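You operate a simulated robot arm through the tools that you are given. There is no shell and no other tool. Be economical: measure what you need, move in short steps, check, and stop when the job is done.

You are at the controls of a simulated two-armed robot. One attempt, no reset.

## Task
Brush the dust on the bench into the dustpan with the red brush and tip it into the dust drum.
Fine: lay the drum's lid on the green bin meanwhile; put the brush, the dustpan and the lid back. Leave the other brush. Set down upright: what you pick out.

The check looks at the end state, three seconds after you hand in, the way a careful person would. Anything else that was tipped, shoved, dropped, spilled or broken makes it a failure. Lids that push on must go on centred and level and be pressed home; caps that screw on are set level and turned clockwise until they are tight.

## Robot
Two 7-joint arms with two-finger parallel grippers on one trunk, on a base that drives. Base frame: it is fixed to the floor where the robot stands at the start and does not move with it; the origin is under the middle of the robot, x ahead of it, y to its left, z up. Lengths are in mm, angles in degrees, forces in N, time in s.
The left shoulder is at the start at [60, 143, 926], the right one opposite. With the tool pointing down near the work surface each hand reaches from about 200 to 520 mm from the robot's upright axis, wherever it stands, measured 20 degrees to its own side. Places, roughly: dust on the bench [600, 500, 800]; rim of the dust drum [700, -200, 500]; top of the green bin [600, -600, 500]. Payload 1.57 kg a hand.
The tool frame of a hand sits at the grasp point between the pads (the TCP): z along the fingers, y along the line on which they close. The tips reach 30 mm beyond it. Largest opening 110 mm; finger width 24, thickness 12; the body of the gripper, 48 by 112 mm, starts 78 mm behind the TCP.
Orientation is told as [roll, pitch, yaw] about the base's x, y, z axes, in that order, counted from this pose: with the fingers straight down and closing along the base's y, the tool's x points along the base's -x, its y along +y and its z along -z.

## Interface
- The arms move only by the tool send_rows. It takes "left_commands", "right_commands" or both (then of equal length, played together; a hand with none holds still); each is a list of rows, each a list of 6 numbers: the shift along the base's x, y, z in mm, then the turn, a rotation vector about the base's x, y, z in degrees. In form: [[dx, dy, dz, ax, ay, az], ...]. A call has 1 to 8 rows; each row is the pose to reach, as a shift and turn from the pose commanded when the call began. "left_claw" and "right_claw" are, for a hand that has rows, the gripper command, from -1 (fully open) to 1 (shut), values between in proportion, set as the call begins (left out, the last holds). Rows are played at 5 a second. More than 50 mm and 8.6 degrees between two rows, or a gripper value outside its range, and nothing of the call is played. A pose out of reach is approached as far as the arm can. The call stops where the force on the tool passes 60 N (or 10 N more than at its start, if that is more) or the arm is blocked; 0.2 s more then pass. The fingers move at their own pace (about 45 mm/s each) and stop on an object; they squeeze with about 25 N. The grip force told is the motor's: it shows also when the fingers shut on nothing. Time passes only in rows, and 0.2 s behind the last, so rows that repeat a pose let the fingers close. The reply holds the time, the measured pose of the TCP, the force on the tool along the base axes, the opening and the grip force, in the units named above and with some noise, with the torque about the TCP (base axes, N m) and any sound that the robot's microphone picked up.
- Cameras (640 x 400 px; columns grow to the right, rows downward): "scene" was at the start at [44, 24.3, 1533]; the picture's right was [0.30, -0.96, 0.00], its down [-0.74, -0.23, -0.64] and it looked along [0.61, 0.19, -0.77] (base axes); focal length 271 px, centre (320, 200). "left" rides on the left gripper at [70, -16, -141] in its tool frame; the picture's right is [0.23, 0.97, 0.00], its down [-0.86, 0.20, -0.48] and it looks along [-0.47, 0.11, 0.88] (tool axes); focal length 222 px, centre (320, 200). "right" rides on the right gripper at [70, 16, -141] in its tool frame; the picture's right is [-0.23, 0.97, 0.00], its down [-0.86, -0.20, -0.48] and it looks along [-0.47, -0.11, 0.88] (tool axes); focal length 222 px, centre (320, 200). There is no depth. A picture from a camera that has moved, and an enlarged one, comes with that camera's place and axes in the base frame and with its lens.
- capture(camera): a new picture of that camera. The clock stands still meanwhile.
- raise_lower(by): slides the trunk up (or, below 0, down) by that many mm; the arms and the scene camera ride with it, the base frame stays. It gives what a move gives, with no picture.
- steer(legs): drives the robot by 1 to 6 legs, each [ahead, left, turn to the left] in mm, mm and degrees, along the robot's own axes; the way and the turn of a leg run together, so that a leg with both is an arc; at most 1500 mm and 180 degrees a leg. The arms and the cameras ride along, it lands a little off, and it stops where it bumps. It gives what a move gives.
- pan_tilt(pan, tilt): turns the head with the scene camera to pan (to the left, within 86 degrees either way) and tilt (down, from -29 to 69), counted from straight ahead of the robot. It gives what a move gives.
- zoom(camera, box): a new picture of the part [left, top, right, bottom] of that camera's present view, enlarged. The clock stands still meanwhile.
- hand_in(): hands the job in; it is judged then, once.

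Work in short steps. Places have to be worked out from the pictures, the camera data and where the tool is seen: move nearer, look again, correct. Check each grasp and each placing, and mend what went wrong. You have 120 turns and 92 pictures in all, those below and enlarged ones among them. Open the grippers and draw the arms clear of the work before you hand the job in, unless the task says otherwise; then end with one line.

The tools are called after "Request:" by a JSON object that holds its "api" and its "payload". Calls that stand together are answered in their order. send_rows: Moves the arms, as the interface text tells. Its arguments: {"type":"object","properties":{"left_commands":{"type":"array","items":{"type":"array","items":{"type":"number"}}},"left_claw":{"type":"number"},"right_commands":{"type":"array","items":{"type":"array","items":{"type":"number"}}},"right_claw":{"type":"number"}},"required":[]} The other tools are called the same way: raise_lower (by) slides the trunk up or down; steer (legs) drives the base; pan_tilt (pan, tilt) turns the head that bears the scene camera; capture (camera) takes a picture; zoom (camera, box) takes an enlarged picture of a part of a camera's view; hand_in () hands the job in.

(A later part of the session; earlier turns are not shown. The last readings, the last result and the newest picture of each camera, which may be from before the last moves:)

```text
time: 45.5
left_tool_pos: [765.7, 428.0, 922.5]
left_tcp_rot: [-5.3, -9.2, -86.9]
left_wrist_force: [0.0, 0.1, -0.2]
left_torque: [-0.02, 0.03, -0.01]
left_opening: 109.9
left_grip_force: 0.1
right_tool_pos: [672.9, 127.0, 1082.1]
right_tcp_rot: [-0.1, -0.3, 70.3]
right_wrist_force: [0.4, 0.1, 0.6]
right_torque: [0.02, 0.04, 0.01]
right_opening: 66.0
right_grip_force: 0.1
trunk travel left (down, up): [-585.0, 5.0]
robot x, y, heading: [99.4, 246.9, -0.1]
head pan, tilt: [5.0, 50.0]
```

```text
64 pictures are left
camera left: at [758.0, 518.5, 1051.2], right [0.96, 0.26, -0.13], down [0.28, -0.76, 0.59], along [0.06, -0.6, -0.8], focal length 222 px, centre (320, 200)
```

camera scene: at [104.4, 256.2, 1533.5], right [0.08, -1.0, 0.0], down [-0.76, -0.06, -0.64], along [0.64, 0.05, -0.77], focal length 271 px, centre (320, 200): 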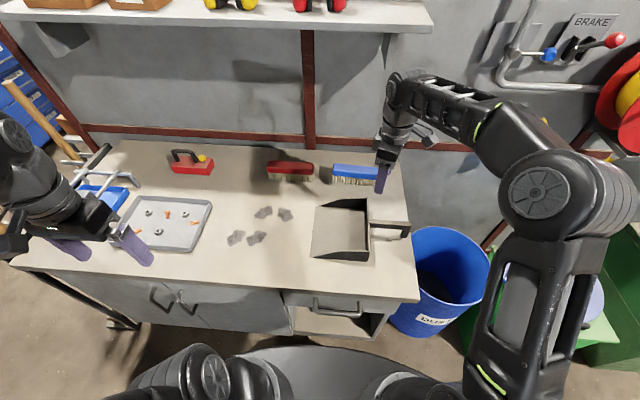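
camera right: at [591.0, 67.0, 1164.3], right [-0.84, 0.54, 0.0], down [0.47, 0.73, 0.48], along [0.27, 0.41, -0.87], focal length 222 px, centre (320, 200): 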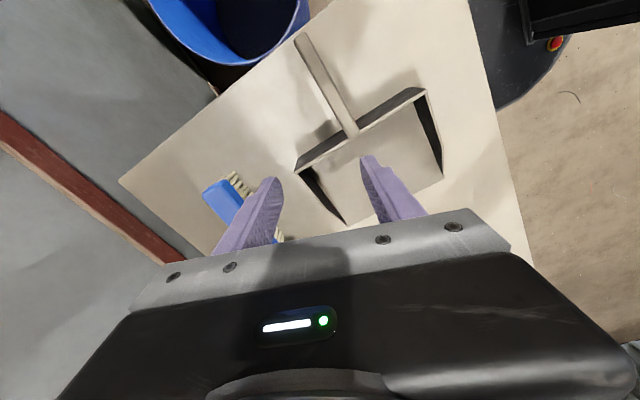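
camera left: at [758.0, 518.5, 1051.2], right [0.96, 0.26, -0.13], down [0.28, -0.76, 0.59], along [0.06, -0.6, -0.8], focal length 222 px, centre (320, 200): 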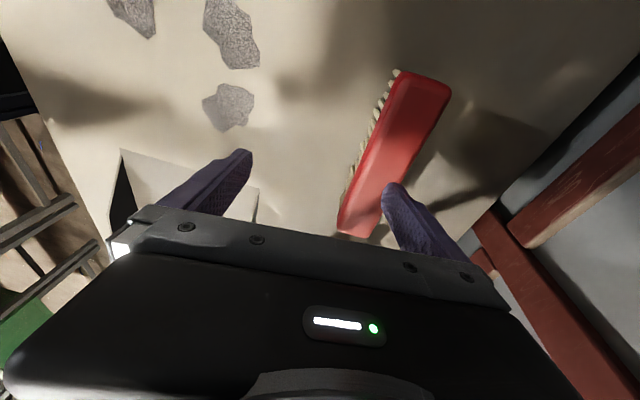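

It reaches. I level the tool (residual tilt ~10°), set yaw ≈-86 and move above the brush at (822,427,915).

Request:
{"api": "send_rows", "payload": {"left_commands": [[20, 0, 0, 4.7, -2.4, 0.4], [40, 0, -2, 9.5, -4.8, 0.9], [57, -1, -6, 9.5, -4.8, 0.9]]}}

Request:
{"api": "capture", "payload": {"camera": "left"}}

Request:
{"api": "zoom", "payload": {"camera": "scene", "box": [220, 130, 428, 260]}}

```text
time: 46.3
left_tool_pos: [803.9, 428.7, 920.8]
left_tcp_rot: [0.3, 0.2, -86.6]
left_wrist_force: [0.2, -0.1, -0.3]
left_torque: [0.0, 0.03, 0.01]
left_opening: 110.0
left_grip_force: 0.1
left hand out of reach, approached as far as the arm can: row 3
right_tool_pos: [672.4, 126.1, 1083.7]
right_tcp_rot: [-0.2, -0.4, 70.3]
right_wrist_force: [0.1, 0.3, -0.4]
right_torque: [0.0, 0.0, -0.01]
right_opening: 66.0
right_grip_force: 0.1
trunk travel left (down, up): [-585.0, 5.0]
robot x, y, heading: [99.9, 249.6, 0.0]
head pan, tilt: [5.0, 50.0]
```

```text
63 pictures are left
camera left: at [782.6, 496.2, 1062.1], right [0.96, 0.28, 0.01], down [0.25, -0.84, 0.48], along [0.14, -0.46, -0.88], focal length 222 px, centre (320, 200)
```

left: 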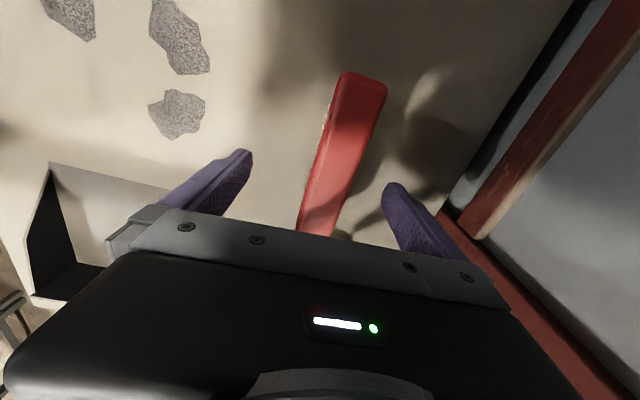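

```text
3.08 times, centred on (324, 195) of scene
camera zoom: at [146.2, 256.6, 1593.5], right [0.09, -1.0, 0.0], down [-0.76, -0.07, -0.64], along [0.64, 0.05, -0.77], focal length 834 px, centre (308, 215)
```

zoom: 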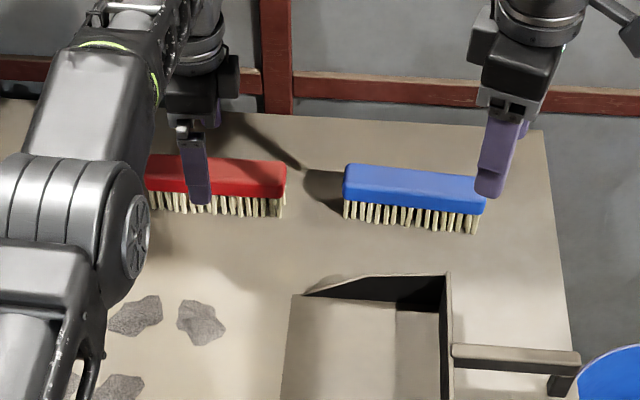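

Block spans x≈800–840 at the grasp, so I need +16 in x; descending frees reach. I go down to z≈855 with that shift (fingers straddle the block with room).

Request:
{"api": "send_rows", "payload": {"left_commands": [[0, 0, -15, 0, 0, 0], [5, 0, -30, 0, 0, 0], [10, 0, -45, 0, 0, 0], [16, 0, -58, 0, 0, 0], [16, 0, -67, 0, 0, 0]]}}

Request:
{"api": "zoom", "payload": {"camera": "scene", "box": [240, 130, 360, 205]}}

```text
time: 47.5
left_tool_pos: [806.5, 427.0, 855.5]
left_tcp_rot: [0.1, 0.2, -86.6]
left_wrist_force: [0.2, -0.1, 0.3]
left_torque: [0.01, 0.02, -0.03]
left_opening: 110.1
left_grip_force: 0.1
left hand out of reach, approached as far as the arm can: row 3, 4, 5
right_tool_pos: [672.9, 128.2, 1083.2]
right_tcp_rot: [-0.2, -0.3, 70.3]
right_wrist_force: [-0.1, 0.7, 0.4]
right_torque: [-0.03, 0.04, 0.0]
right_opening: 65.8
right_grip_force: 0.1
trunk travel left (down, up): [-585.0, 5.0]
robot x, y, heading: [97.6, 245.7, -0.2]
head pan, tilt: [5.0, 50.0]
```

```text
5.33 times, centred on (300, 168) of scene
camera zoom: at [147.6, 256.4, 1593.5], right [0.09, -1.0, 0.0], down [-0.76, -0.07, -0.64], along [0.64, 0.05, -0.77], focal length 1445 px, centre (427, 373)
```

zoom: 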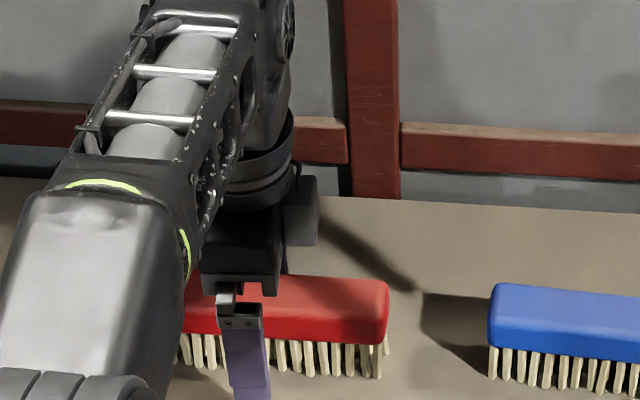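

The arm tops out at x≈806; block centre is ≈820. The fingers have room, so I inch the base 13 mm ahead to centre the hand.

Request:
{"api": "steer", "payload": {"legs": [[13, 0, 0]]}}

Request:
{"api": "capture", "payload": {"camera": "left"}}

```text
time: 48.3
left_tool_pos: [818.8, 427.0, 856.2]
left_tcp_rot: [0.1, 0.2, -86.6]
left_wrist_force: [0.6, 0.4, -0.4]
left_torque: [-0.02, 0.0, 0.0]
left_opening: 110.1
left_grip_force: 0.1
right_tool_pos: [686.5, 127.5, 1082.7]
right_tcp_rot: [-0.2, -0.5, 70.3]
right_wrist_force: [1.0, 0.4, -0.5]
right_torque: [-0.01, 0.04, 0.0]
right_opening: 66.0
right_grip_force: 0.2
trunk travel left (down, up): [-585.0, 5.0]
robot x, y, heading: [112.1, 248.4, -0.1]
head pan, tilt: [5.0, 50.0]
```

```text
60 pictures are left
camera left: at [798.2, 493.7, 996.0], right [0.96, 0.28, 0.0], down [0.25, -0.84, 0.48], along [0.14, -0.46, -0.88], focal length 222 px, centre (320, 200)
```

left: 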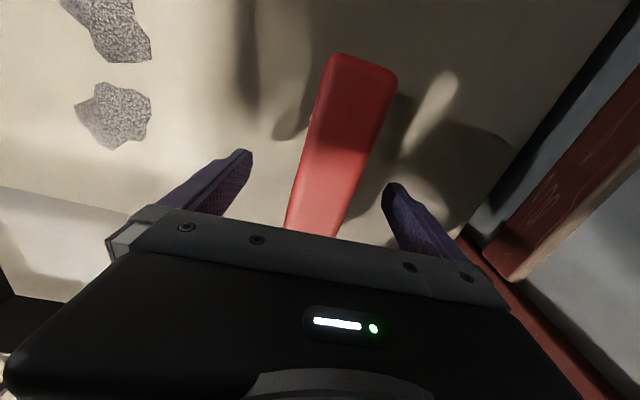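

Centred. I close the left gripper on the brush block.

Request:
{"api": "send_rows", "payload": {"left_commands": [[0, 0, -4, 0, 0, 0], [0, 0, -4, 0, 0, 0], [0, 0, -4, 0, 0, 0], [0, 0, -4, 0, 0, 0], [0, 0, -4, 0, 0, 0], [0, 0, -4, 0, 0, 0]], "left_claw": 1}}

Request:
{"api": "capture", "payload": {"camera": "left"}}

```text
time: 49.7
left_tool_pos: [817.2, 426.2, 853.0]
left_tcp_rot: [0.2, 0.2, -86.5]
left_wrist_force: [-0.7, 0.9, 0.7]
left_torque: [-0.03, 0.03, -0.03]
left_opening: 41.8
left_grip_force: 25.0
right_tool_pos: [685.7, 127.7, 1082.8]
right_tcp_rot: [-0.2, -0.4, 70.3]
right_wrist_force: [0.3, -0.3, 0.4]
right_torque: [-0.02, 0.0, 0.02]
right_opening: 66.1
right_grip_force: 0.0
trunk travel left (down, up): [-585.0, 5.0]
robot x, y, heading: [115.7, 248.5, -0.1]
head pan, tilt: [5.0, 50.0]
```

```text
59 pictures are left
camera left: at [797.1, 493.8, 992.8], right [0.96, 0.28, 0.0], down [0.25, -0.84, 0.48], along [0.14, -0.46, -0.88], focal length 222 px, centre (320, 200)
```

left: 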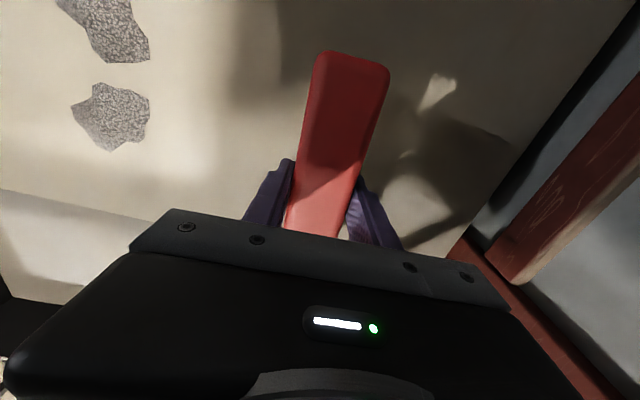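

Brush held (41.8 mm); home pose logged: TCP (817,426,853), yaw −86.5. I lift it and carry it to the far-left side of the dust, turning it to yaw 0 (length along x).

Request:
{"api": "send_rows", "payload": {"left_commands": [[0, 0, 30, 0, 0, 0], [-5, 5, 70, 0, 0, 0], [-30, 25, 90, 0, 0, 8], [-60, 50, 90, 0, 0, 16], [-90, 75, 90, 0, 0, 24], [-120, 100, 90, 0, 0, 32], [-150, 125, 90, 0, 0, 40], [-180, 150, 90, 0, 0, 48]]}}

Request:
{"api": "send_rows", "payload": {"left_commands": [[-12, 12, 0, 0, 0, 8], [-24, 24, 0, 0, 0, 16], [-36, 36, 0, 0, 0, 24], [-44, 44, 0, 0, 0, 31], [-47, 49, -20, 0, 0, 38.5]]}}

Request:
{"api": "capture", "payload": {"camera": "left"}}

Request:
{"api": "capture", "payload": {"camera": "scene"}}

```text
time: 51.5
left_tool_pos: [637.1, 576.8, 941.9]
left_tcp_rot: [0.1, 0.1, -38.5]
left_wrist_force: [0.1, -0.2, -1.2]
left_torque: [-0.02, -0.02, 0.03]
left_opening: 41.7
left_grip_force: 25.9
right_tool_pos: [684.5, 127.8, 1083.9]
right_tcp_rot: [-0.3, -0.4, 70.3]
right_wrist_force: [0.4, -0.6, -0.1]
right_torque: [-0.03, -0.01, -0.02]
right_opening: 65.8
right_grip_force: 0.1
trunk travel left (down, up): [-585.0, 5.0]
robot x, y, heading: [111.3, 252.0, -0.1]
head pan, tilt: [5.0, 50.0]
```

```text
time: 52.7
left_tool_pos: [592.2, 626.4, 921.1]
left_tcp_rot: [0.1, 0.1, 0.0]
left_wrist_force: [0.2, 0.0, -1.9]
left_torque: [0.01, 0.0, 0.01]
left_opening: 41.7
left_grip_force: 25.3
right_tool_pos: [685.7, 127.6, 1083.3]
right_tcp_rot: [-0.3, -0.3, 70.2]
right_wrist_force: [-0.1, -0.9, -0.8]
right_torque: [0.02, 0.02, 0.0]
right_opening: 65.9
right_grip_force: 0.1
trunk travel left (down, up): [-585.0, 5.0]
robot x, y, heading: [112.7, 248.3, -0.1]
head pan, tilt: [5.0, 50.0]
```

```text
58 pictures are left
camera left: at [522.4, 608.5, 1062.0], right [-0.23, 0.97, 0.0], down [0.86, 0.2, 0.48], along [0.46, 0.11, -0.88], focal length 222 px, centre (320, 200)
```

left: 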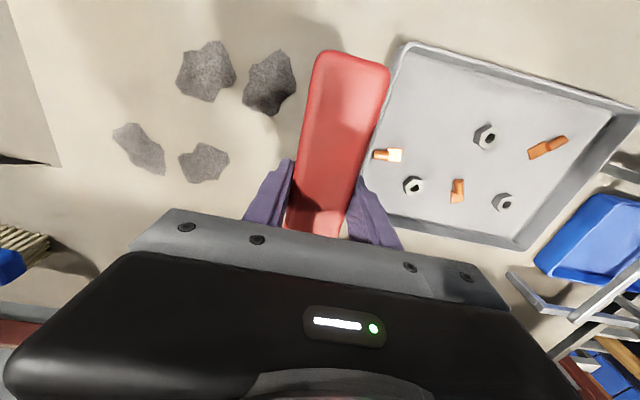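

```text
57 pictures are left
camera scene: at [159.6, 256.6, 1593.5], right [0.09, -1.0, 0.0], down [-0.76, -0.07, -0.64], along [0.64, 0.05, -0.77], focal length 271 px, centre (320, 200)
```

scene: 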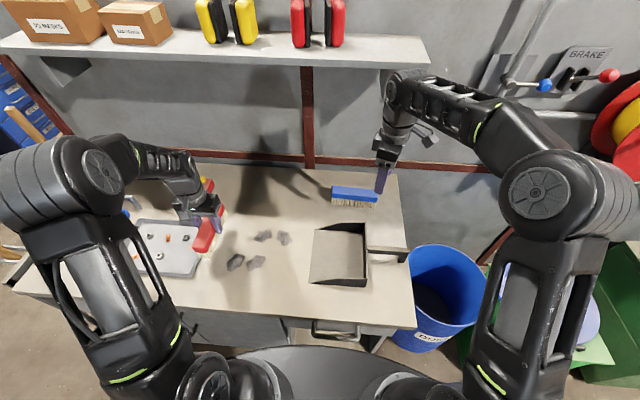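

Brush is over the start spot (y≈626), tray edge ≥675, dust spans x 504–675. Now the right hand goes to the pan handle: over (592,112), yaw 90, z≈920.

Request:
{"api": "send_rows", "payload": {"right_commands": [[-20, -3, -35, 0, 0, 5], [-42, -6, -75, 0, 0, 10], [-64, -9, -115, 0, 0, 15], [-82, -13, -145, 0, 0, 19.7], [-93, -16, -163, 0, 0, 19.7]]}}

Request:
{"api": "capture", "payload": {"camera": "right"}}

```text
time: 53.9
left_tool_pos: [592.2, 624.1, 921.0]
left_tcp_rot: [0.1, 0.2, -0.1]
left_wrist_force: [0.8, 0.3, -1.0]
left_torque: [-0.01, 0.01, 0.0]
left_opening: 42.1
left_grip_force: 25.1
right_tool_pos: [591.4, 111.4, 920.5]
right_tcp_rot: [-0.2, -0.4, 90.0]
right_wrist_force: [0.1, 0.4, 0.5]
right_torque: [0.0, 0.01, 0.01]
right_opening: 66.0
right_grip_force: 0.0
trunk travel left (down, up): [-585.0, 5.0]
robot x, y, heading: [108.4, 247.1, -0.1]
head pan, tilt: [5.0, 50.0]
```

```text
56 pictures are left
camera right: at [574.5, 41.0, 1061.2], right [-0.97, 0.23, 0.0], down [0.2, 0.85, 0.49], along [0.11, 0.47, -0.87], focal length 222 px, centre (320, 200)
```

right: 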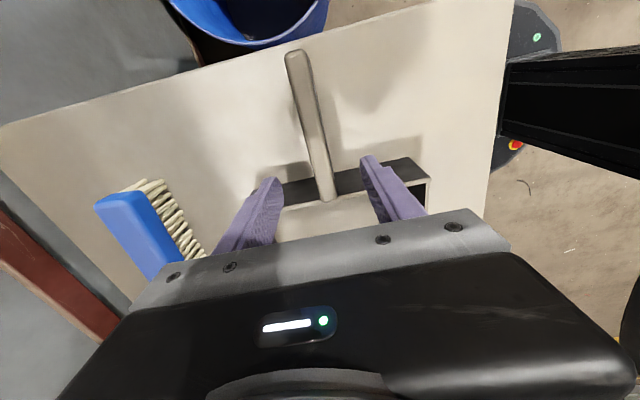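

Handle axis at x≈593. I descend to z≈836 and close on it.

Request:
{"api": "send_rows", "payload": {"right_commands": [[2, 0, -30, 0, 0, 0], [2, 0, -55, 0, 0, 0], [2, 0, -75, 0, 0, 0], [2, 0, -84, 0, 0, 0]]}}

Request:
{"api": "zoom", "payload": {"camera": "scene", "box": [280, 190, 440, 290]}}

```text
time: 54.9
left_tool_pos: [590.5, 625.0, 921.0]
left_tcp_rot: [0.1, 0.2, -0.1]
left_wrist_force: [0.9, -0.3, -1.9]
left_torque: [-0.01, 0.05, 0.0]
left_opening: 42.0
left_grip_force: 24.8
right_tool_pos: [593.7, 111.8, 835.7]
right_tcp_rot: [-0.3, -0.4, 89.8]
right_wrist_force: [0.3, 0.4, 0.4]
right_torque: [-0.01, -0.01, -0.02]
right_opening: 65.8
right_grip_force: 0.1
trunk travel left (down, up): [-585.0, 5.0]
robot x, y, heading: [112.5, 244.8, 0.0]
head pan, tilt: [5.0, 50.0]
```

```text
4.00 times, centred on (360, 240) of scene
camera zoom: at [159.0, 256.2, 1593.5], right [0.09, -1.0, 0.0], down [-0.76, -0.07, -0.64], along [0.64, 0.05, -0.77], focal length 1084 px, centre (160, 40)
```

zoom: 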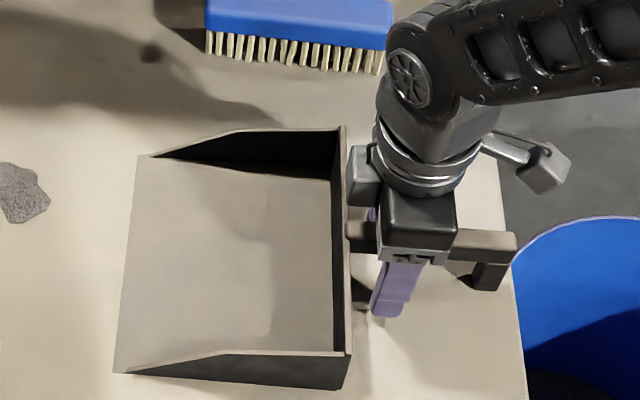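

Straddling the handle right behind the pan. Closing.

Request:
{"api": "send_rows", "payload": {"right_commands": [[0, 0, 0, 0, 0, 0], [0, 0, 0, 0, 0, 0], [0, 0, 0, 0, 0, 0], [0, 0, 0, 0, 0, 0], [0, 0, 0, 0, 0, 0]], "right_claw": 1}}

Request:
{"api": "zoom", "payload": {"camera": "scene", "box": [200, 190, 440, 340]}}

```text
time: 56.1
left_tool_pos: [591.0, 624.9, 920.6]
left_tcp_rot: [0.1, 0.1, -0.1]
left_wrist_force: [0.1, -0.5, -1.8]
left_torque: [0.02, 0.01, 0.02]
left_opening: 42.0
left_grip_force: 25.2
right_tool_pos: [593.5, 111.4, 836.1]
right_tcp_rot: [-0.2, -0.4, 90.0]
right_wrist_force: [-0.7, -0.5, 0.6]
right_torque: [0.0, 0.16, 0.07]
right_opening: 17.6
right_grip_force: 25.3
trunk travel left (down, up): [-585.0, 5.0]
robot x, y, heading: [114.6, 246.0, -0.2]
head pan, tilt: [5.0, 50.0]
```

```text
2.67 times, centred on (320, 265) of scene
camera zoom: at [159.0, 256.2, 1593.5], right [0.09, -1.0, 0.0], down [-0.76, -0.07, -0.64], along [0.64, 0.05, -0.77], focal length 723 px, centre (320, 27)
```

zoom: 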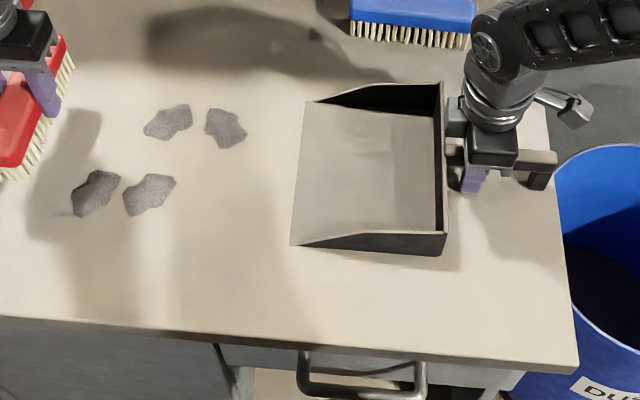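

Pan gripped (17.6 mm), home pose (593.5,111.4,836), yaw 90. Now lower the brush at x≈580, y≈625 to bench contact (z≈853).

Request:
{"api": "send_rows", "payload": {"left_commands": [[-11, 0, -30, 0, 0, 0], [-11, 0, -50, 0, 0, 0], [-11, 0, -60, 0, 0, 0], [-11, 0, -66, 0, 0, 0], [-11, 0, -69, 0, 0, 0]]}}

Request:
{"api": "send_rows", "payload": {"left_commands": [[0, -15, 0, 0, 0, 0], [0, -30, 0, 0, 0, 0], [0, -45, 0, 0, 0, 0], [0, -60, 0, 0, 0, 0], [0, -75, 0, 0, 0, 0]]}}

Request:
{"api": "capture", "payload": {"camera": "left"}}

```text
time: 57.3
left_tool_pos: [578.9, 624.9, 853.1]
left_tcp_rot: [0.0, 0.1, -0.2]
left_wrist_force: [-0.4, 0.2, -1.1]
left_torque: [0.03, -0.02, 0.01]
left_opening: 41.8
left_grip_force: 25.0
right_tool_pos: [594.1, 113.1, 836.6]
right_tcp_rot: [-0.2, -0.4, 90.0]
right_wrist_force: [-0.7, -0.7, 0.6]
right_torque: [0.0, 0.15, -0.02]
right_opening: 17.6
right_grip_force: 24.6
trunk travel left (down, up): [-585.0, 5.0]
robot x, y, heading: [113.2, 249.6, -0.3]
head pan, tilt: [5.0, 50.0]
```

```text
time: 58.5
left_tool_pos: [580.1, 550.6, 853.0]
left_tcp_rot: [0.1, 0.3, -0.1]
left_wrist_force: [-0.1, -0.7, -2.5]
left_torque: [0.01, 0.01, 0.01]
left_opening: 41.7
left_grip_force: 24.8
right_tool_pos: [594.8, 112.0, 835.8]
right_tcp_rot: [-0.2, -0.3, 90.0]
right_wrist_force: [-0.2, 0.1, 0.4]
right_torque: [-0.04, 0.17, 0.02]
right_opening: 17.4
right_grip_force: 24.8
trunk travel left (down, up): [-585.0, 5.0]
robot x, y, heading: [112.4, 247.3, -0.2]
head pan, tilt: [5.0, 50.0]
```

```text
53 pictures are left
camera left: at [510.5, 533.2, 993.5], right [-0.23, 0.97, 0.0], down [0.86, 0.2, 0.48], along [0.46, 0.11, -0.88], focal length 222 px, centre (320, 200)
```

left: 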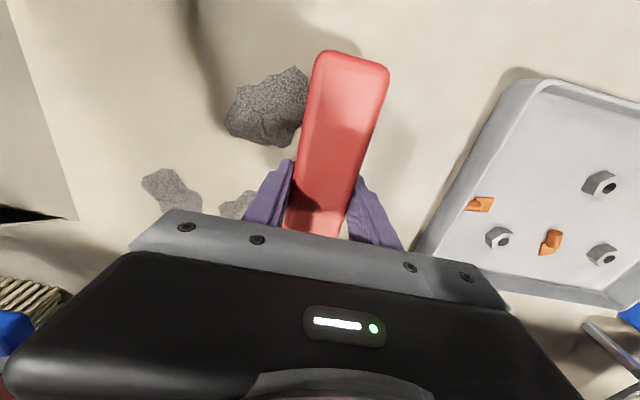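

The dust moves with the brush. Continue the stroke toward the pan.

Request:
{"api": "send_rows", "payload": {"left_commands": [[0, -20, 0, 0, 0, 0], [0, -40, 0, 0, 0, 0], [0, -60, 0, 0, 0, 0], [0, -80, 0, 0, 0, 0], [0, -100, 0, 0, 0, 0], [0, -120, 0, 0, 0, 0], [0, -140, 0, 0, 0, 0], [0, -160, 0, 0, 0, 0]]}}

Request:
{"api": "capture", "payload": {"camera": "left"}}

Request:
{"api": "zoom", "payload": {"camera": "scene", "box": [200, 190, 440, 340]}}

```text
time: 60.3
left_tool_pos: [579.7, 389.0, 853.3]
left_tcp_rot: [0.0, 0.1, -0.1]
left_wrist_force: [0.0, 0.4, -1.3]
left_torque: [0.0, -0.03, 0.0]
left_opening: 42.1
left_grip_force: 24.8
right_tool_pos: [595.2, 113.1, 836.5]
right_tcp_rot: [-0.2, -0.4, 90.0]
right_wrist_force: [0.0, -0.5, -0.2]
right_torque: [-0.03, 0.22, 0.08]
right_opening: 17.6
right_grip_force: 25.1
trunk travel left (down, up): [-585.0, 5.0]
robot x, y, heading: [110.7, 249.6, -0.1]
head pan, tilt: [5.0, 50.0]
```

```text
52 pictures are left
camera left: at [510.8, 372.0, 994.2], right [-0.23, 0.97, 0.0], down [0.86, 0.2, 0.48], along [0.46, 0.11, -0.88], focal length 222 px, centre (320, 200)
```

left: 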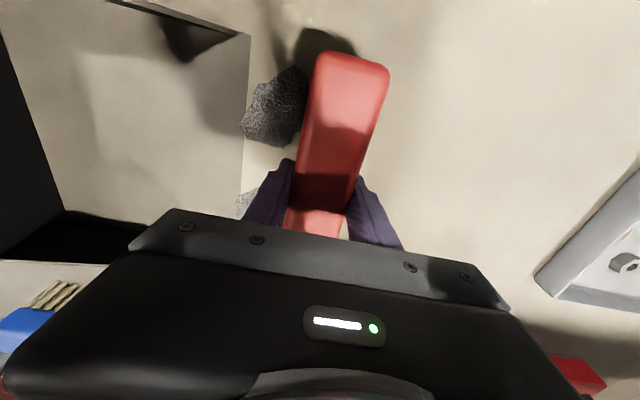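

```text
2.67 times, centred on (320, 265) of scene
camera zoom: at [159.0, 255.8, 1593.5], right [0.09, -1.0, 0.0], down [-0.76, -0.07, -0.64], along [0.64, 0.06, -0.77], focal length 723 px, centre (320, 27)
```

zoom: 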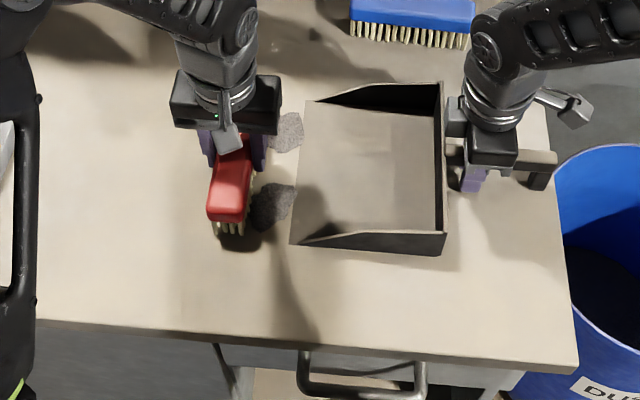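

All dust is now at the lip. Push on over the lip into the pan, watching the force.

Request:
{"api": "send_rows", "payload": {"left_commands": [[0, -15, 0, 0, 0, 0], [0, -30, 0, 0, 0, 0], [0, -45, 0, 0, 0, 0], [0, -60, 0, 0, 0, 0], [0, -75, 0, 0, 0, 0], [0, -90, 0, 0, 0, 0], [0, -105, 0, 0, 0, 0]]}}

Request:
{"api": "capture", "payload": {"camera": "left"}}

Request:
{"api": "zoom", "payload": {"camera": "scene", "box": [200, 190, 440, 340]}}

```text
time: 61.9
left_tool_pos: [580.1, 284.7, 854.3]
left_tcp_rot: [0.1, 0.0, -0.1]
left_wrist_force: [1.0, 7.9, 22.6]
left_torque: [0.12, -0.01, -0.03]
left_opening: 42.1
left_grip_force: 25.1
right_tool_pos: [594.2, 110.6, 836.5]
right_tcp_rot: [-0.2, -0.4, 89.9]
right_wrist_force: [0.3, -6.5, -2.6]
right_torque: [0.09, 0.2, -0.08]
right_opening: 17.5
right_grip_force: 25.0
trunk travel left (down, up): [-585.0, 5.0]
robot x, y, heading: [107.7, 250.0, -0.3]
head pan, tilt: [5.0, 50.0]
```

```text
50 pictures are left
camera left: at [510.1, 268.0, 994.5], right [-0.23, 0.97, 0.0], down [0.86, 0.2, 0.48], along [0.47, 0.11, -0.88], focal length 222 px, centre (320, 200)
```

left: 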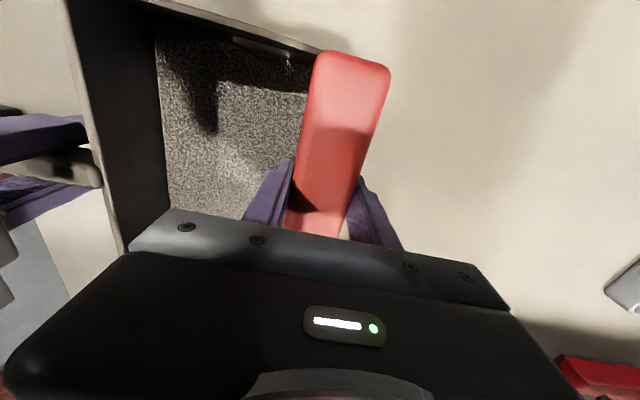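

```text
2.67 times, centred on (320, 265) of scene
camera zoom: at [157.7, 255.6, 1593.7], right [0.09, -1.0, 0.0], down [-0.76, -0.07, -0.64], along [0.64, 0.06, -0.77], focal length 723 px, centre (320, 27)
```

zoom: 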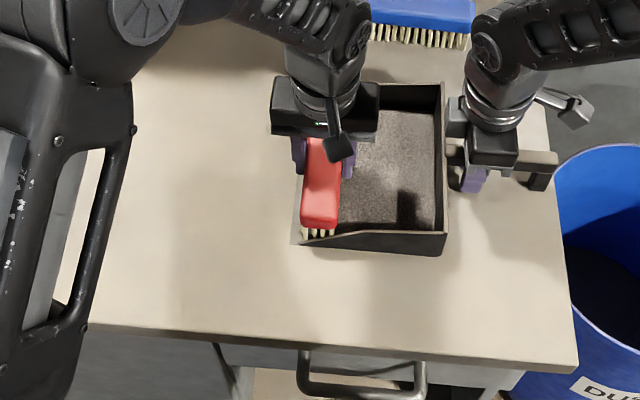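

The dust is in the pan (the pan floor shows it filled) and the bench looks clean. I lift the brush out and carry it back toward its home spot, turning back to −86.5°.

Request:
{"api": "send_rows", "payload": {"left_commands": [[0, 2, 30, 0, 0, 0], [0, 5, 65, 0, 0, 0], [0, 10, 90, 0, 0, 0], [15, 25, 90, 0, 0, -8.3], [30, 40, 90, 0, 0, -16.6], [45, 55, 90, 0, 0, -24.9], [62, 70, 90, 0, 0, -33.2], [80, 85, 90, 0, 0, -41.5]]}}

Request:
{"api": "send_rows", "payload": {"left_commands": [[20, 12, 0, 0, 0, -8.5], [40, 24, -5, 0, 0, -17], [60, 36, -10, 0, 0, -25.5], [80, 48, -15, 0, 0, -34], [100, 56, -20, 0, 0, -42], [120, 56, -25, 0, 0, -45]]}}

Request:
{"api": "capture", "payload": {"camera": "scene"}}

```text
time: 63.7
left_tool_pos: [660.8, 370.7, 942.0]
left_tcp_rot: [0.1, 0.1, -41.7]
left_wrist_force: [0.1, -0.5, -0.5]
left_torque: [-0.01, 0.02, 0.02]
left_opening: 41.6
left_grip_force: 25.3
right_tool_pos: [594.5, 111.7, 835.7]
right_tcp_rot: [-0.2, -0.4, 89.9]
right_wrist_force: [0.2, 0.9, 0.1]
right_torque: [-0.06, 0.15, -0.05]
right_opening: 17.7
right_grip_force: 25.1
trunk travel left (down, up): [-585.0, 5.0]
robot x, y, heading: [111.7, 248.3, -0.1]
head pan, tilt: [5.0, 50.0]
```

```text
time: 65.1
left_tool_pos: [780.8, 426.2, 917.7]
left_tcp_rot: [0.2, 0.1, -86.7]
left_wrist_force: [0.4, -0.7, -1.5]
left_torque: [-0.01, 0.02, -0.01]
left_opening: 41.8
left_grip_force: 25.0
right_tool_pos: [594.3, 111.7, 837.5]
right_tcp_rot: [-0.1, -0.4, 90.0]
right_wrist_force: [1.3, -0.5, 0.3]
right_torque: [-0.07, 0.16, -0.03]
right_opening: 17.6
right_grip_force: 24.8
trunk travel left (down, up): [-585.0, 5.0]
robot x, y, heading: [111.0, 246.7, -0.2]
head pan, tilt: [5.0, 50.0]
```

```text
48 pictures are left
camera scene: at [159.3, 256.2, 1593.6], right [0.09, -1.0, 0.0], down [-0.76, -0.07, -0.64], along [0.64, 0.05, -0.77], focal length 271 px, centre (320, 200)
```

scene: 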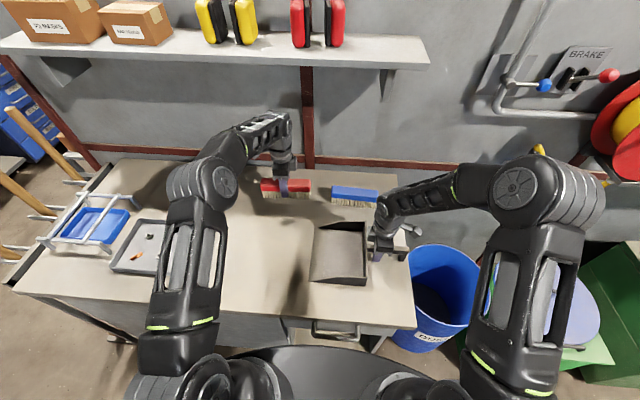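

Bench is clean where visible. Lower the brush into its home place at (817,426,853).

Request:
{"api": "send_rows", "payload": {"left_commands": [[15, 0, -15, 0, 0, 0], [28, 0, -35, 0, 0, 0], [36.5, 0, -50, 0, 0, 0], [36.5, 0, -60, 0, 0, 0], [36.5, 0, -65, 0, 0, 0], [36.5, 0, -65, 0, 0, 0]]}}

Request:
{"api": "zoom", "payload": {"camera": "scene", "box": [220, 150, 428, 280]}}

```text
time: 66.5
left_tool_pos: [815.3, 426.8, 852.6]
left_tcp_rot: [0.1, 0.2, -86.7]
left_wrist_force: [0.3, -0.1, -1.3]
left_torque: [-0.03, 0.01, 0.0]
left_opening: 41.6
left_grip_force: 25.1
right_tool_pos: [594.7, 111.7, 836.4]
right_tcp_rot: [-0.1, -0.4, 90.1]
right_wrist_force: [-0.1, -0.2, 1.0]
right_torque: [-0.06, 0.18, 0.03]
right_opening: 17.7
right_grip_force: 25.1
trunk travel left (down, up): [-585.0, 5.0]
robot x, y, heading: [111.5, 246.1, 0.0]
head pan, tilt: [5.0, 50.0]
```

```text
3.08 times, centred on (324, 215) of scene
camera zoom: at [159.2, 256.1, 1593.5], right [0.09, -1.0, 0.0], down [-0.76, -0.07, -0.64], along [0.64, 0.05, -0.77], focal length 834 px, centre (308, 154)
```

zoom: 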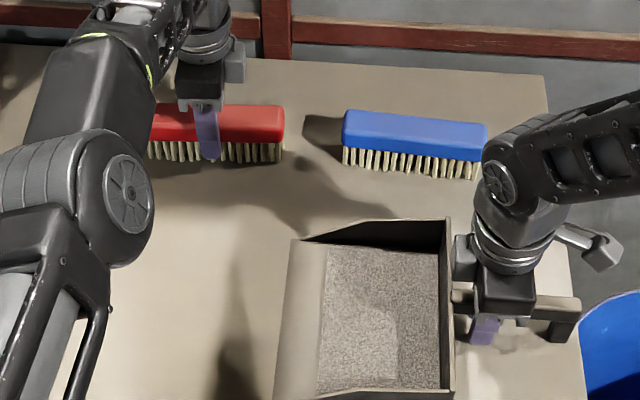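

Still hanging by the last millimetre; lower to contact and release, then rise.

Request:
{"api": "send_rows", "payload": {"left_commands": [[0, 0, -1, 0, 0, 0], [0, 0, -2, 0, 0, 0], [0, 0, -2, 0, 0, 0]]}}

Request:
{"api": "send_rows", "payload": {"left_commands": [[0, 0, 0, 0, 0, 0], [0, 0, 0, 0, 0, 0], [0, 0, 0, 0, 0, 0], [0, 0, 0, 0, 0, 0]], "left_claw": -0.7}}

Request:
{"api": "send_rows", "payload": {"left_commands": [[0, 0, 20, 0, 0, 0], [-5, 0, 50, 0, 0, 0], [-25, 0, 90, 0, 0, 0], [-65, 20, 110, 0, 0, 8], [-105, 40, 130, 0, 0, 16], [-145, 60, 150, 0, 0, 24], [-185, 80, 160, 0, 0, 32], [-225, 100, 160, 0, 0, 40]]}}

Request:
{"api": "zoom", "payload": {"camera": "scene", "box": [160, 140, 428, 308]}}

```text
time: 67.3
left_tool_pos: [815.9, 426.4, 851.1]
left_tcp_rot: [0.1, 0.2, -86.7]
left_wrist_force: [-0.7, -0.5, -2.3]
left_torque: [0.01, -0.01, 0.0]
left_opening: 41.7
left_grip_force: 25.1
right_tool_pos: [593.1, 111.0, 835.8]
right_tcp_rot: [-0.3, -0.4, 90.0]
right_wrist_force: [0.2, -0.4, 0.2]
right_torque: [0.01, 0.18, -0.02]
right_opening: 17.5
right_grip_force: 24.8
trunk travel left (down, up): [-585.0, 5.0]
robot x, y, heading: [109.4, 245.5, -0.2]
head pan, tilt: [5.0, 50.0]
```

```text
time: 68.3
left_tool_pos: [815.9, 426.4, 850.4]
left_tcp_rot: [0.1, 0.2, -86.6]
left_wrist_force: [0.3, 0.2, 0.6]
left_torque: [-0.03, 0.01, 0.0]
left_opening: 93.5
left_grip_force: 0.1
right_tool_pos: [593.7, 110.9, 835.9]
right_tcp_rot: [-0.2, -0.4, 90.0]
right_wrist_force: [-0.3, 0.9, 0.4]
right_torque: [0.04, 0.17, 0.01]
right_opening: 17.8
right_grip_force: 25.1
trunk travel left (down, up): [-585.0, 5.0]
robot x, y, heading: [111.5, 249.3, -0.1]
head pan, tilt: [5.0, 50.0]
```

```text
time: 70.1
left_tool_pos: [592.4, 527.4, 1010.4]
left_tcp_rot: [0.1, 0.1, -46.5]
left_wrist_force: [-0.9, 0.9, -0.1]
left_torque: [0.0, -0.01, 0.02]
left_opening: 93.5
left_grip_force: 0.0
right_tool_pos: [592.0, 111.5, 836.8]
right_tcp_rot: [-0.3, -0.3, 89.9]
right_wrist_force: [-0.8, 1.1, -0.7]
right_torque: [-0.12, 0.0, -0.01]
right_opening: 17.8
right_grip_force: 25.4
trunk travel left (down, up): [-585.0, 5.0]
robot x, y, heading: [113.9, 246.2, -0.1]
head pan, tilt: [5.0, 50.0]
```

```text
2.38 times, centred on (294, 224) of scene
camera zoom: at [157.9, 256.4, 1593.5], right [0.09, -1.0, 0.0], down [-0.76, -0.07, -0.64], along [0.64, 0.05, -0.77], focal length 645 px, centre (382, 143)
```

zoom: 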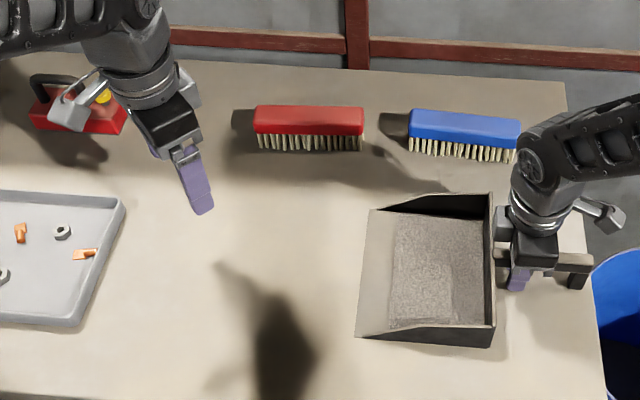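

Brush is home, upright. For tipping, it's far better to hold the pan with its mouth toward the robot at neutral yaw, so I regrasp the handle with the hand turned 180° (yaw −90). Release, rise, and turn the empty hand to test that reach.

Request:
{"api": "send_rows", "payload": {"right_commands": [[0, 0, 0, 0, 0, 0], [0, 0, 0, 0, 0, 0], [0, 0, 0, 0, 0, 0], [0, 0, 0, 0, 0, 0]], "right_claw": -0.2}}

Request:
{"api": "send_rows", "payload": {"right_commands": [[0, 0, 30, 0, 0, 0], [0, 0, 70, 0, 0, 0], [0, 0, 100, 0, 0, -8.5], [0, 0, 100, 0, 0, -17], [0, 0, 100, 0, 0, -25.5], [0, 0, 100, 0, 0, -34], [0, 0, 100, 0, 0, -42.5], [0, 0, 100, 0, 0, -51]]}}

Request:
{"api": "send_rows", "payload": {"right_commands": [[0, 0, 0, 0, 0, -8.5], [0, 0, 0, 0, 0, -17], [0, 0, 0, 0, 0, -25.5], [0, 0, 0, 0, 0, -34], [0, 0, 0, 0, 0, -42.5], [0, 0, 0, 0, 0, -51], [0, 0, 0, 0, 0, -59.5], [0, 0, 0, 0, 0, -68]]}}

Request:
{"api": "send_rows", "payload": {"right_commands": [[0, 0, 0, 0, 0, -8.5], [0, 0, 0, 0, 0, -17], [0, 0, 0, 0, 0, -25.5], [0, 0, 0, 0, 0, -34], [0, 0, 0, 0, 0, -42.5], [0, 0, 0, 0, 0, -51], [0, 0, 0, 0, 0, -59.5], [0, 0, 0, 0, 0, -61]]}}

```text
time: 71.1
left_tool_pos: [593.2, 526.3, 1010.6]
left_tcp_rot: [0.1, 0.2, -46.7]
left_wrist_force: [0.0, 0.3, 0.1]
left_torque: [0.01, 0.0, -0.01]
left_opening: 93.6
left_grip_force: 0.0
right_tool_pos: [594.7, 112.2, 835.5]
right_tcp_rot: [-0.2, -0.4, 90.1]
right_wrist_force: [0.1, -0.5, -0.8]
right_torque: [-0.01, -0.03, -0.02]
right_opening: 66.2
right_grip_force: 0.1
trunk travel left (down, up): [-585.0, 5.0]
robot x, y, heading: [111.8, 250.7, -0.4]
head pan, tilt: [5.0, 50.0]
```

```text
time: 72.9
left_tool_pos: [593.4, 527.4, 1011.1]
left_tcp_rot: [0.2, 0.2, -46.6]
left_wrist_force: [0.1, -0.3, 0.3]
left_torque: [-0.02, -0.01, 0.01]
left_opening: 93.1
left_grip_force: 0.1
right_tool_pos: [594.9, 111.4, 936.4]
right_tcp_rot: [-0.3, -0.5, 38.8]
right_wrist_force: [0.2, -0.3, 0.2]
right_torque: [0.0, 0.02, -0.01]
right_opening: 66.1
right_grip_force: 0.0
trunk travel left (down, up): [-585.0, 5.0]
robot x, y, heading: [110.2, 249.6, -0.1]
head pan, tilt: [5.0, 50.0]
```

```text
time: 74.7
left_tool_pos: [592.9, 527.5, 1011.1]
left_tcp_rot: [0.1, 0.1, -46.6]
left_wrist_force: [0.0, 0.1, 1.2]
left_torque: [0.01, 0.04, 0.02]
left_opening: 93.7
left_grip_force: 0.1
right_tool_pos: [594.6, 111.2, 936.1]
right_tcp_rot: [-0.2, -0.3, -29.3]
right_wrist_force: [-0.1, -0.5, -0.7]
right_torque: [0.01, 0.0, 0.0]
right_opening: 65.9
right_grip_force: 0.1
trunk travel left (down, up): [-585.0, 5.0]
robot x, y, heading: [112.4, 249.0, -0.0]
head pan, tilt: [5.0, 50.0]
```

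```text
time: 76.5
left_tool_pos: [593.3, 526.8, 1010.7]
left_tcp_rot: [0.1, 0.2, -46.6]
left_wrist_force: [-0.3, -0.1, -0.5]
left_torque: [-0.03, 0.03, 0.0]
left_opening: 93.4
left_grip_force: 0.1
right_tool_pos: [594.5, 112.8, 935.7]
right_tcp_rot: [0.0, -0.3, -90.2]
right_wrist_force: [0.0, -0.5, -0.2]
right_torque: [0.01, -0.02, 0.0]
right_opening: 66.0
right_grip_force: 0.0
trunk travel left (down, up): [-585.0, 5.0]
robot x, y, heading: [109.1, 246.8, -0.3]
head pan, tilt: [5.0, 50.0]
```

Yaw −90 works. Descend straight onto the handle and grip again.

Request:
{"api": "send_rows", "payload": {"right_commands": [[-1, 0, -35, 0, 0, 0], [-1, 0, -70, 0, 0, 0], [-1, 0, -90, 0, 0, 0], [-1, 0, -100, 0, 0, 0]]}}

Request:
{"api": "send_rows", "payload": {"right_commands": [[0, 0, 0, 0, 0, 0], [0, 0, 0, 0, 0, 0], [0, 0, 0, 0, 0, 0], [0, 0, 0, 0, 0, 0], [0, 0, 0, 0, 0, 0]], "right_claw": 1}}

Request:
{"api": "send_rows", "payload": {"right_commands": [[0, 0, 3, 0, 0, 0], [0, 0, 8, 0, 0, 0], [0, 0, 14, 0, 0, 0], [0, 0, 20, 0, 0, 0]]}}

Request:
{"api": "zoom", "payload": {"camera": "scene", "box": [270, 190, 430, 290]}}

Request:
{"api": "capture", "payload": {"camera": "right"}}

```text
time: 77.5
left_tool_pos: [593.2, 528.5, 1009.9]
left_tcp_rot: [0.1, 0.2, -46.5]
left_wrist_force: [0.5, 0.1, 0.1]
left_torque: [-0.04, 0.03, -0.03]
left_opening: 93.6
left_grip_force: 0.0
right_tool_pos: [591.2, 111.4, 834.3]
right_tcp_rot: [-0.2, -0.3, -90.0]
right_wrist_force: [0.5, -0.2, 0.0]
right_torque: [0.02, 0.04, 0.0]
right_opening: 66.1
right_grip_force: 0.0
trunk travel left (down, up): [-585.0, 5.0]
robot x, y, heading: [110.9, 245.2, 0.0]
head pan, tilt: [5.0, 50.0]
```

```text
time: 78.7
left_tool_pos: [594.2, 528.3, 1010.6]
left_tcp_rot: [0.0, 0.2, -46.5]
left_wrist_force: [-0.1, 0.0, -0.7]
left_torque: [0.0, 0.0, 0.01]
left_opening: 93.6
left_grip_force: 0.0
right_tool_pos: [593.1, 110.8, 836.3]
right_tcp_rot: [-0.2, -0.4, -90.1]
right_wrist_force: [-0.5, -0.8, 0.4]
right_torque: [0.05, -0.14, -0.05]
right_opening: 17.8
right_grip_force: 25.1
trunk travel left (down, up): [-585.0, 5.0]
robot x, y, heading: [112.9, 248.6, 0.2]
head pan, tilt: [5.0, 50.0]
```

```text
time: 79.7
left_tool_pos: [593.0, 526.1, 1011.2]
left_tcp_rot: [0.2, 0.3, -46.7]
left_wrist_force: [0.4, 0.3, -0.3]
left_torque: [0.01, 0.0, -0.02]
left_opening: 93.3
left_grip_force: 0.1
right_tool_pos: [592.3, 112.2, 855.2]
right_tcp_rot: [-0.3, -0.4, -90.1]
right_wrist_force: [0.4, -0.5, -2.3]
right_torque: [-0.07, -0.03, -0.02]
right_opening: 17.4
right_grip_force: 24.7
trunk travel left (down, up): [-585.0, 5.0]
robot x, y, heading: [110.6, 248.6, -0.4]
head pan, tilt: [5.0, 50.0]
```

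```text
4.00 times, centred on (350, 240) of scene
camera zoom: at [158.9, 256.2, 1593.5], right [0.09, -1.0, 0.0], down [-0.76, -0.07, -0.64], along [0.64, 0.05, -0.77], focal length 1084 px, centre (200, 40)
```

zoom: 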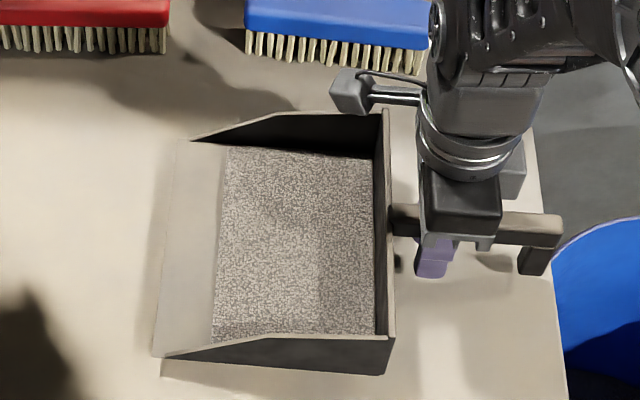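

```text
44 pictures are left
camera right: at [609.8, 182.2, 997.4], right [0.97, -0.23, 0.0], down [-0.2, -0.85, 0.48], along [-0.11, -0.47, -0.87], focal length 222 px, centre (320, 200)
```

right: 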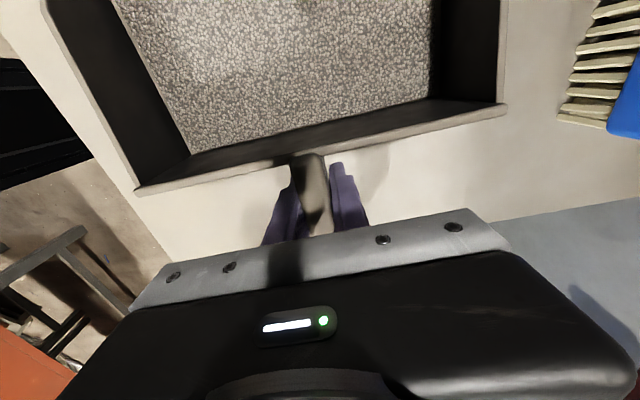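

Pan lifted level and holding well. I tip the mouth up 5° to keep the dust, raise it to z≈950, then drive back/right so that it's by the drum.

Request:
{"api": "send_rows", "payload": {"right_commands": [[0, 0, 15, 2, 0, 0], [0, 0, 35, 5, 0, 0], [0, 0, 65, 5, 0, 0], [0, 0, 95, 5, 0, 0]]}}

Request:
{"api": "steer", "payload": {"legs": [[-30, 0, 0], [0, -420, 0]]}}

Request:
{"api": "capture", "payload": {"camera": "scene"}}

```text
time: 80.7
left_tool_pos: [593.5, 527.8, 1011.3]
left_tcp_rot: [-0.1, 0.2, -46.5]
left_wrist_force: [0.5, -0.4, -0.2]
left_torque: [0.01, 0.0, 0.02]
left_opening: 93.3
left_grip_force: 0.0
right_tool_pos: [591.9, 112.6, 951.8]
right_tcp_rot: [-0.3, 4.6, -90.0]
right_wrist_force: [0.2, 0.2, -2.1]
right_torque: [-0.12, 0.01, 0.06]
right_opening: 17.6
right_grip_force: 24.9
trunk travel left (down, up): [-585.0, 5.0]
robot x, y, heading: [109.5, 248.0, -0.1]
head pan, tilt: [5.0, 50.0]
```

```text
time: 83.7
left_tool_pos: [562.2, 104.8, 1011.0]
left_tcp_rot: [0.2, 0.3, -46.5]
left_wrist_force: [-0.2, -0.2, 0.8]
left_torque: [0.04, 0.0, 0.0]
left_opening: 93.9
left_grip_force: 0.1
right_tool_pos: [563.6, -309.8, 951.8]
right_tcp_rot: [-0.3, 4.7, -90.0]
right_wrist_force: [0.6, -0.4, -2.1]
right_torque: [-0.13, -0.03, 0.01]
right_opening: 17.7
right_grip_force: 24.5
trunk travel left (down, up): [-585.0, 5.0]
robot x, y, heading: [82.6, -175.3, 0.1]
head pan, tilt: [5.0, 50.0]
```

```text
43 pictures are left
camera scene: at [128.8, -167.8, 1593.5], right [0.09, -1.0, 0.0], down [-0.76, -0.07, -0.64], along [0.64, 0.06, -0.77], focal length 271 px, centre (320, 200)
```

scene: 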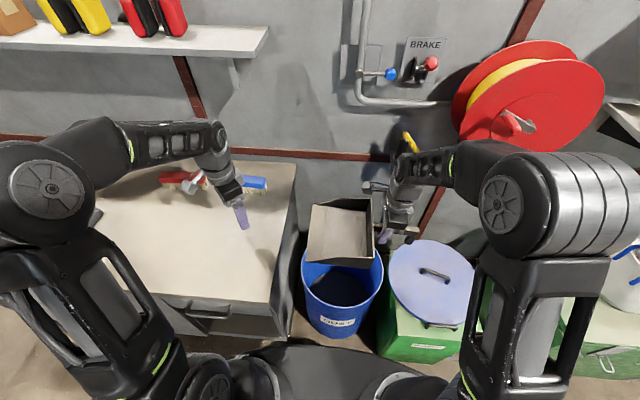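

I check the dust is still in the pan, and pull the left hand back off the bench before lowering the trunk.

Request:
{"api": "zoom", "payload": {"camera": "scene", "box": [280, 180, 440, 280]}}

Request:
{"api": "send_rows", "payload": {"left_commands": [[-40, 15, 10, 0, 0, 6], [-80, 30, 20, 0, 0, 12], [-120, 45, 30, 0, 0, 18], [-160, 60, 40, 0, 0, 24], [-200, 75, 50, 0, 0, 30], [-240, 90, 60, 0, 0, 36], [-280, 105, 65, 0, 0, 42], [-305, 120, 70, 0, 0, 46]]}}

```text
4.00 times, centred on (360, 230) of scene
camera zoom: at [128.8, -167.8, 1593.5], right [0.09, -1.0, 0.0], down [-0.76, -0.07, -0.64], along [0.64, 0.06, -0.77], focal length 1084 px, centre (160, 80)
```

zoom: 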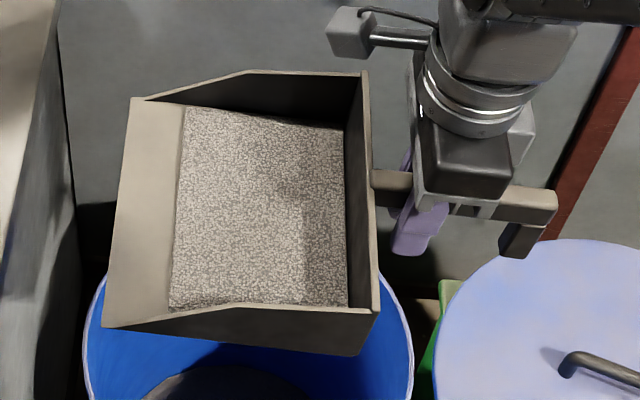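

```text
time: 85.5
left_tool_pos: [257.0, 226.3, 1081.2]
left_tcp_rot: [0.1, 0.2, -0.4]
left_wrist_force: [-0.1, -0.3, -0.3]
left_torque: [-0.01, 0.0, 0.02]
left_opening: 93.5
left_grip_force: 0.1
right_tool_pos: [562.7, -308.7, 951.7]
right_tcp_rot: [-0.2, 4.7, -90.0]
right_wrist_force: [0.1, -0.5, -2.9]
right_torque: [-0.08, 0.01, 0.0]
right_opening: 17.4
right_grip_force: 25.2
trunk travel left (down, up): [-585.0, 5.0]
robot x, y, heading: [81.7, -174.3, -0.1]
head pan, tilt: [5.0, 50.0]
```

Dust is safe. Now turn the hand +90° (mouth toward the robot) while moving to ≈(680,-208), still at height.

Request:
{"api": "send_rows", "payload": {"right_commands": [[12, 10, 0, 0, 0, 8.3], [24, 20, 0, 0, 0, 16.6], [36, 30, 0, 0, 0, 24.9], [48, 40, 0, 0, 0, 33.2], [60, 50, 0, 0, 0, 41.5], [72, 60, 0, 0, 0, 49.8], [84, 70, 0, 0, 0, 58.1], [92, 80, 0, 0, 0, 66.4]]}}

Request:
{"api": "send_rows", "payload": {"right_commands": [[5, 7, 0, 0, 0, 8.3], [10, 14, 0, 0, 0, 16.6], [15, 20, 0, 0, 0, 23.6]]}}

Request:
{"api": "raise_lower", "payload": {"by": -150}}

Request:
{"api": "capture", "payload": {"camera": "scene"}}

Request:
{"api": "capture", "payload": {"camera": "right"}}

```text
time: 87.3
left_tool_pos: [257.6, 227.7, 1080.9]
left_tcp_rot: [0.1, 0.2, -0.4]
left_wrist_force: [-0.3, -0.1, -0.5]
left_torque: [-0.01, -0.02, 0.03]
left_opening: 93.6
left_grip_force: 0.1
right_tool_pos: [654.8, -229.5, 950.7]
right_tcp_rot: [-0.3, 4.7, -23.3]
right_wrist_force: [-1.0, -0.7, -1.8]
right_torque: [-0.05, -0.09, -0.02]
right_opening: 17.6
right_grip_force: 25.1
trunk travel left (down, up): [-585.0, 5.0]
robot x, y, heading: [82.2, -174.0, 0.0]
head pan, tilt: [5.0, 50.0]
```

```text
time: 88.1
left_tool_pos: [257.0, 226.5, 1081.3]
left_tcp_rot: [0.1, 0.2, -0.4]
left_wrist_force: [0.6, -0.1, 0.1]
left_torque: [0.01, 0.0, 0.0]
left_opening: 93.3
left_grip_force: 0.0
right_tool_pos: [669.8, -210.4, 950.7]
right_tcp_rot: [-0.3, 4.7, 0.2]
right_wrist_force: [1.4, 0.7, -1.7]
right_torque: [0.02, -0.15, 0.0]
right_opening: 17.7
right_grip_force: 24.4
trunk travel left (down, up): [-585.0, 5.0]
robot x, y, heading: [80.8, -174.5, 0.3]
head pan, tilt: [5.0, 50.0]
```

```text
time: 89.8
left_tool_pos: [257.1, 227.8, 931.7]
left_tcp_rot: [0.0, 0.2, -0.4]
left_wrist_force: [0.1, 0.5, 0.5]
left_torque: [-0.02, -0.01, -0.04]
left_opening: 93.5
left_grip_force: 0.0
right_tool_pos: [669.5, -210.9, 801.6]
right_tcp_rot: [-0.1, 4.6, 0.1]
right_wrist_force: [0.2, 0.3, -2.0]
right_torque: [0.01, -0.12, -0.02]
right_opening: 17.7
right_grip_force: 24.7
trunk travel left (down, up): [-435.0, 155.0]
robot x, y, heading: [80.6, -173.2, 0.1]
head pan, tilt: [5.0, 50.0]
```

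```text
41 pictures are left
camera scene: at [128.6, -166.8, 1443.6], right [0.09, -1.0, 0.0], down [-0.76, -0.07, -0.64], along [0.64, 0.06, -0.77], focal length 271 px, centre (320, 200)
```

scene: 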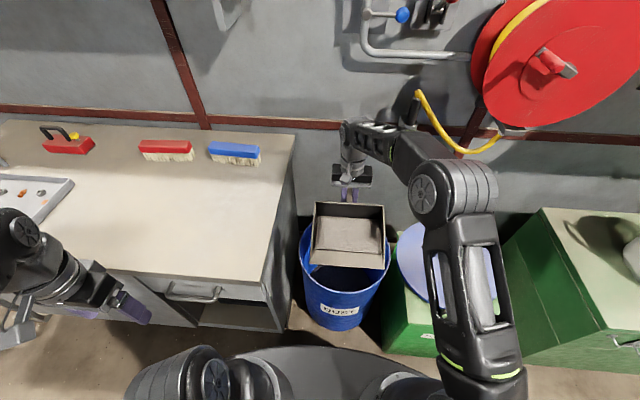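

```text
40 pictures are left
camera right: at [611.1, -192.7, 947.3], right [0.22, 0.97, -0.02], down [0.89, -0.2, 0.41], along [0.39, -0.11, -0.91], focal length 222 px, centre (320, 200)
```

right: 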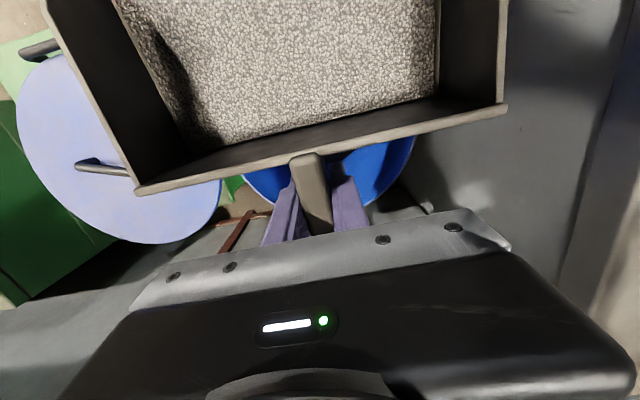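

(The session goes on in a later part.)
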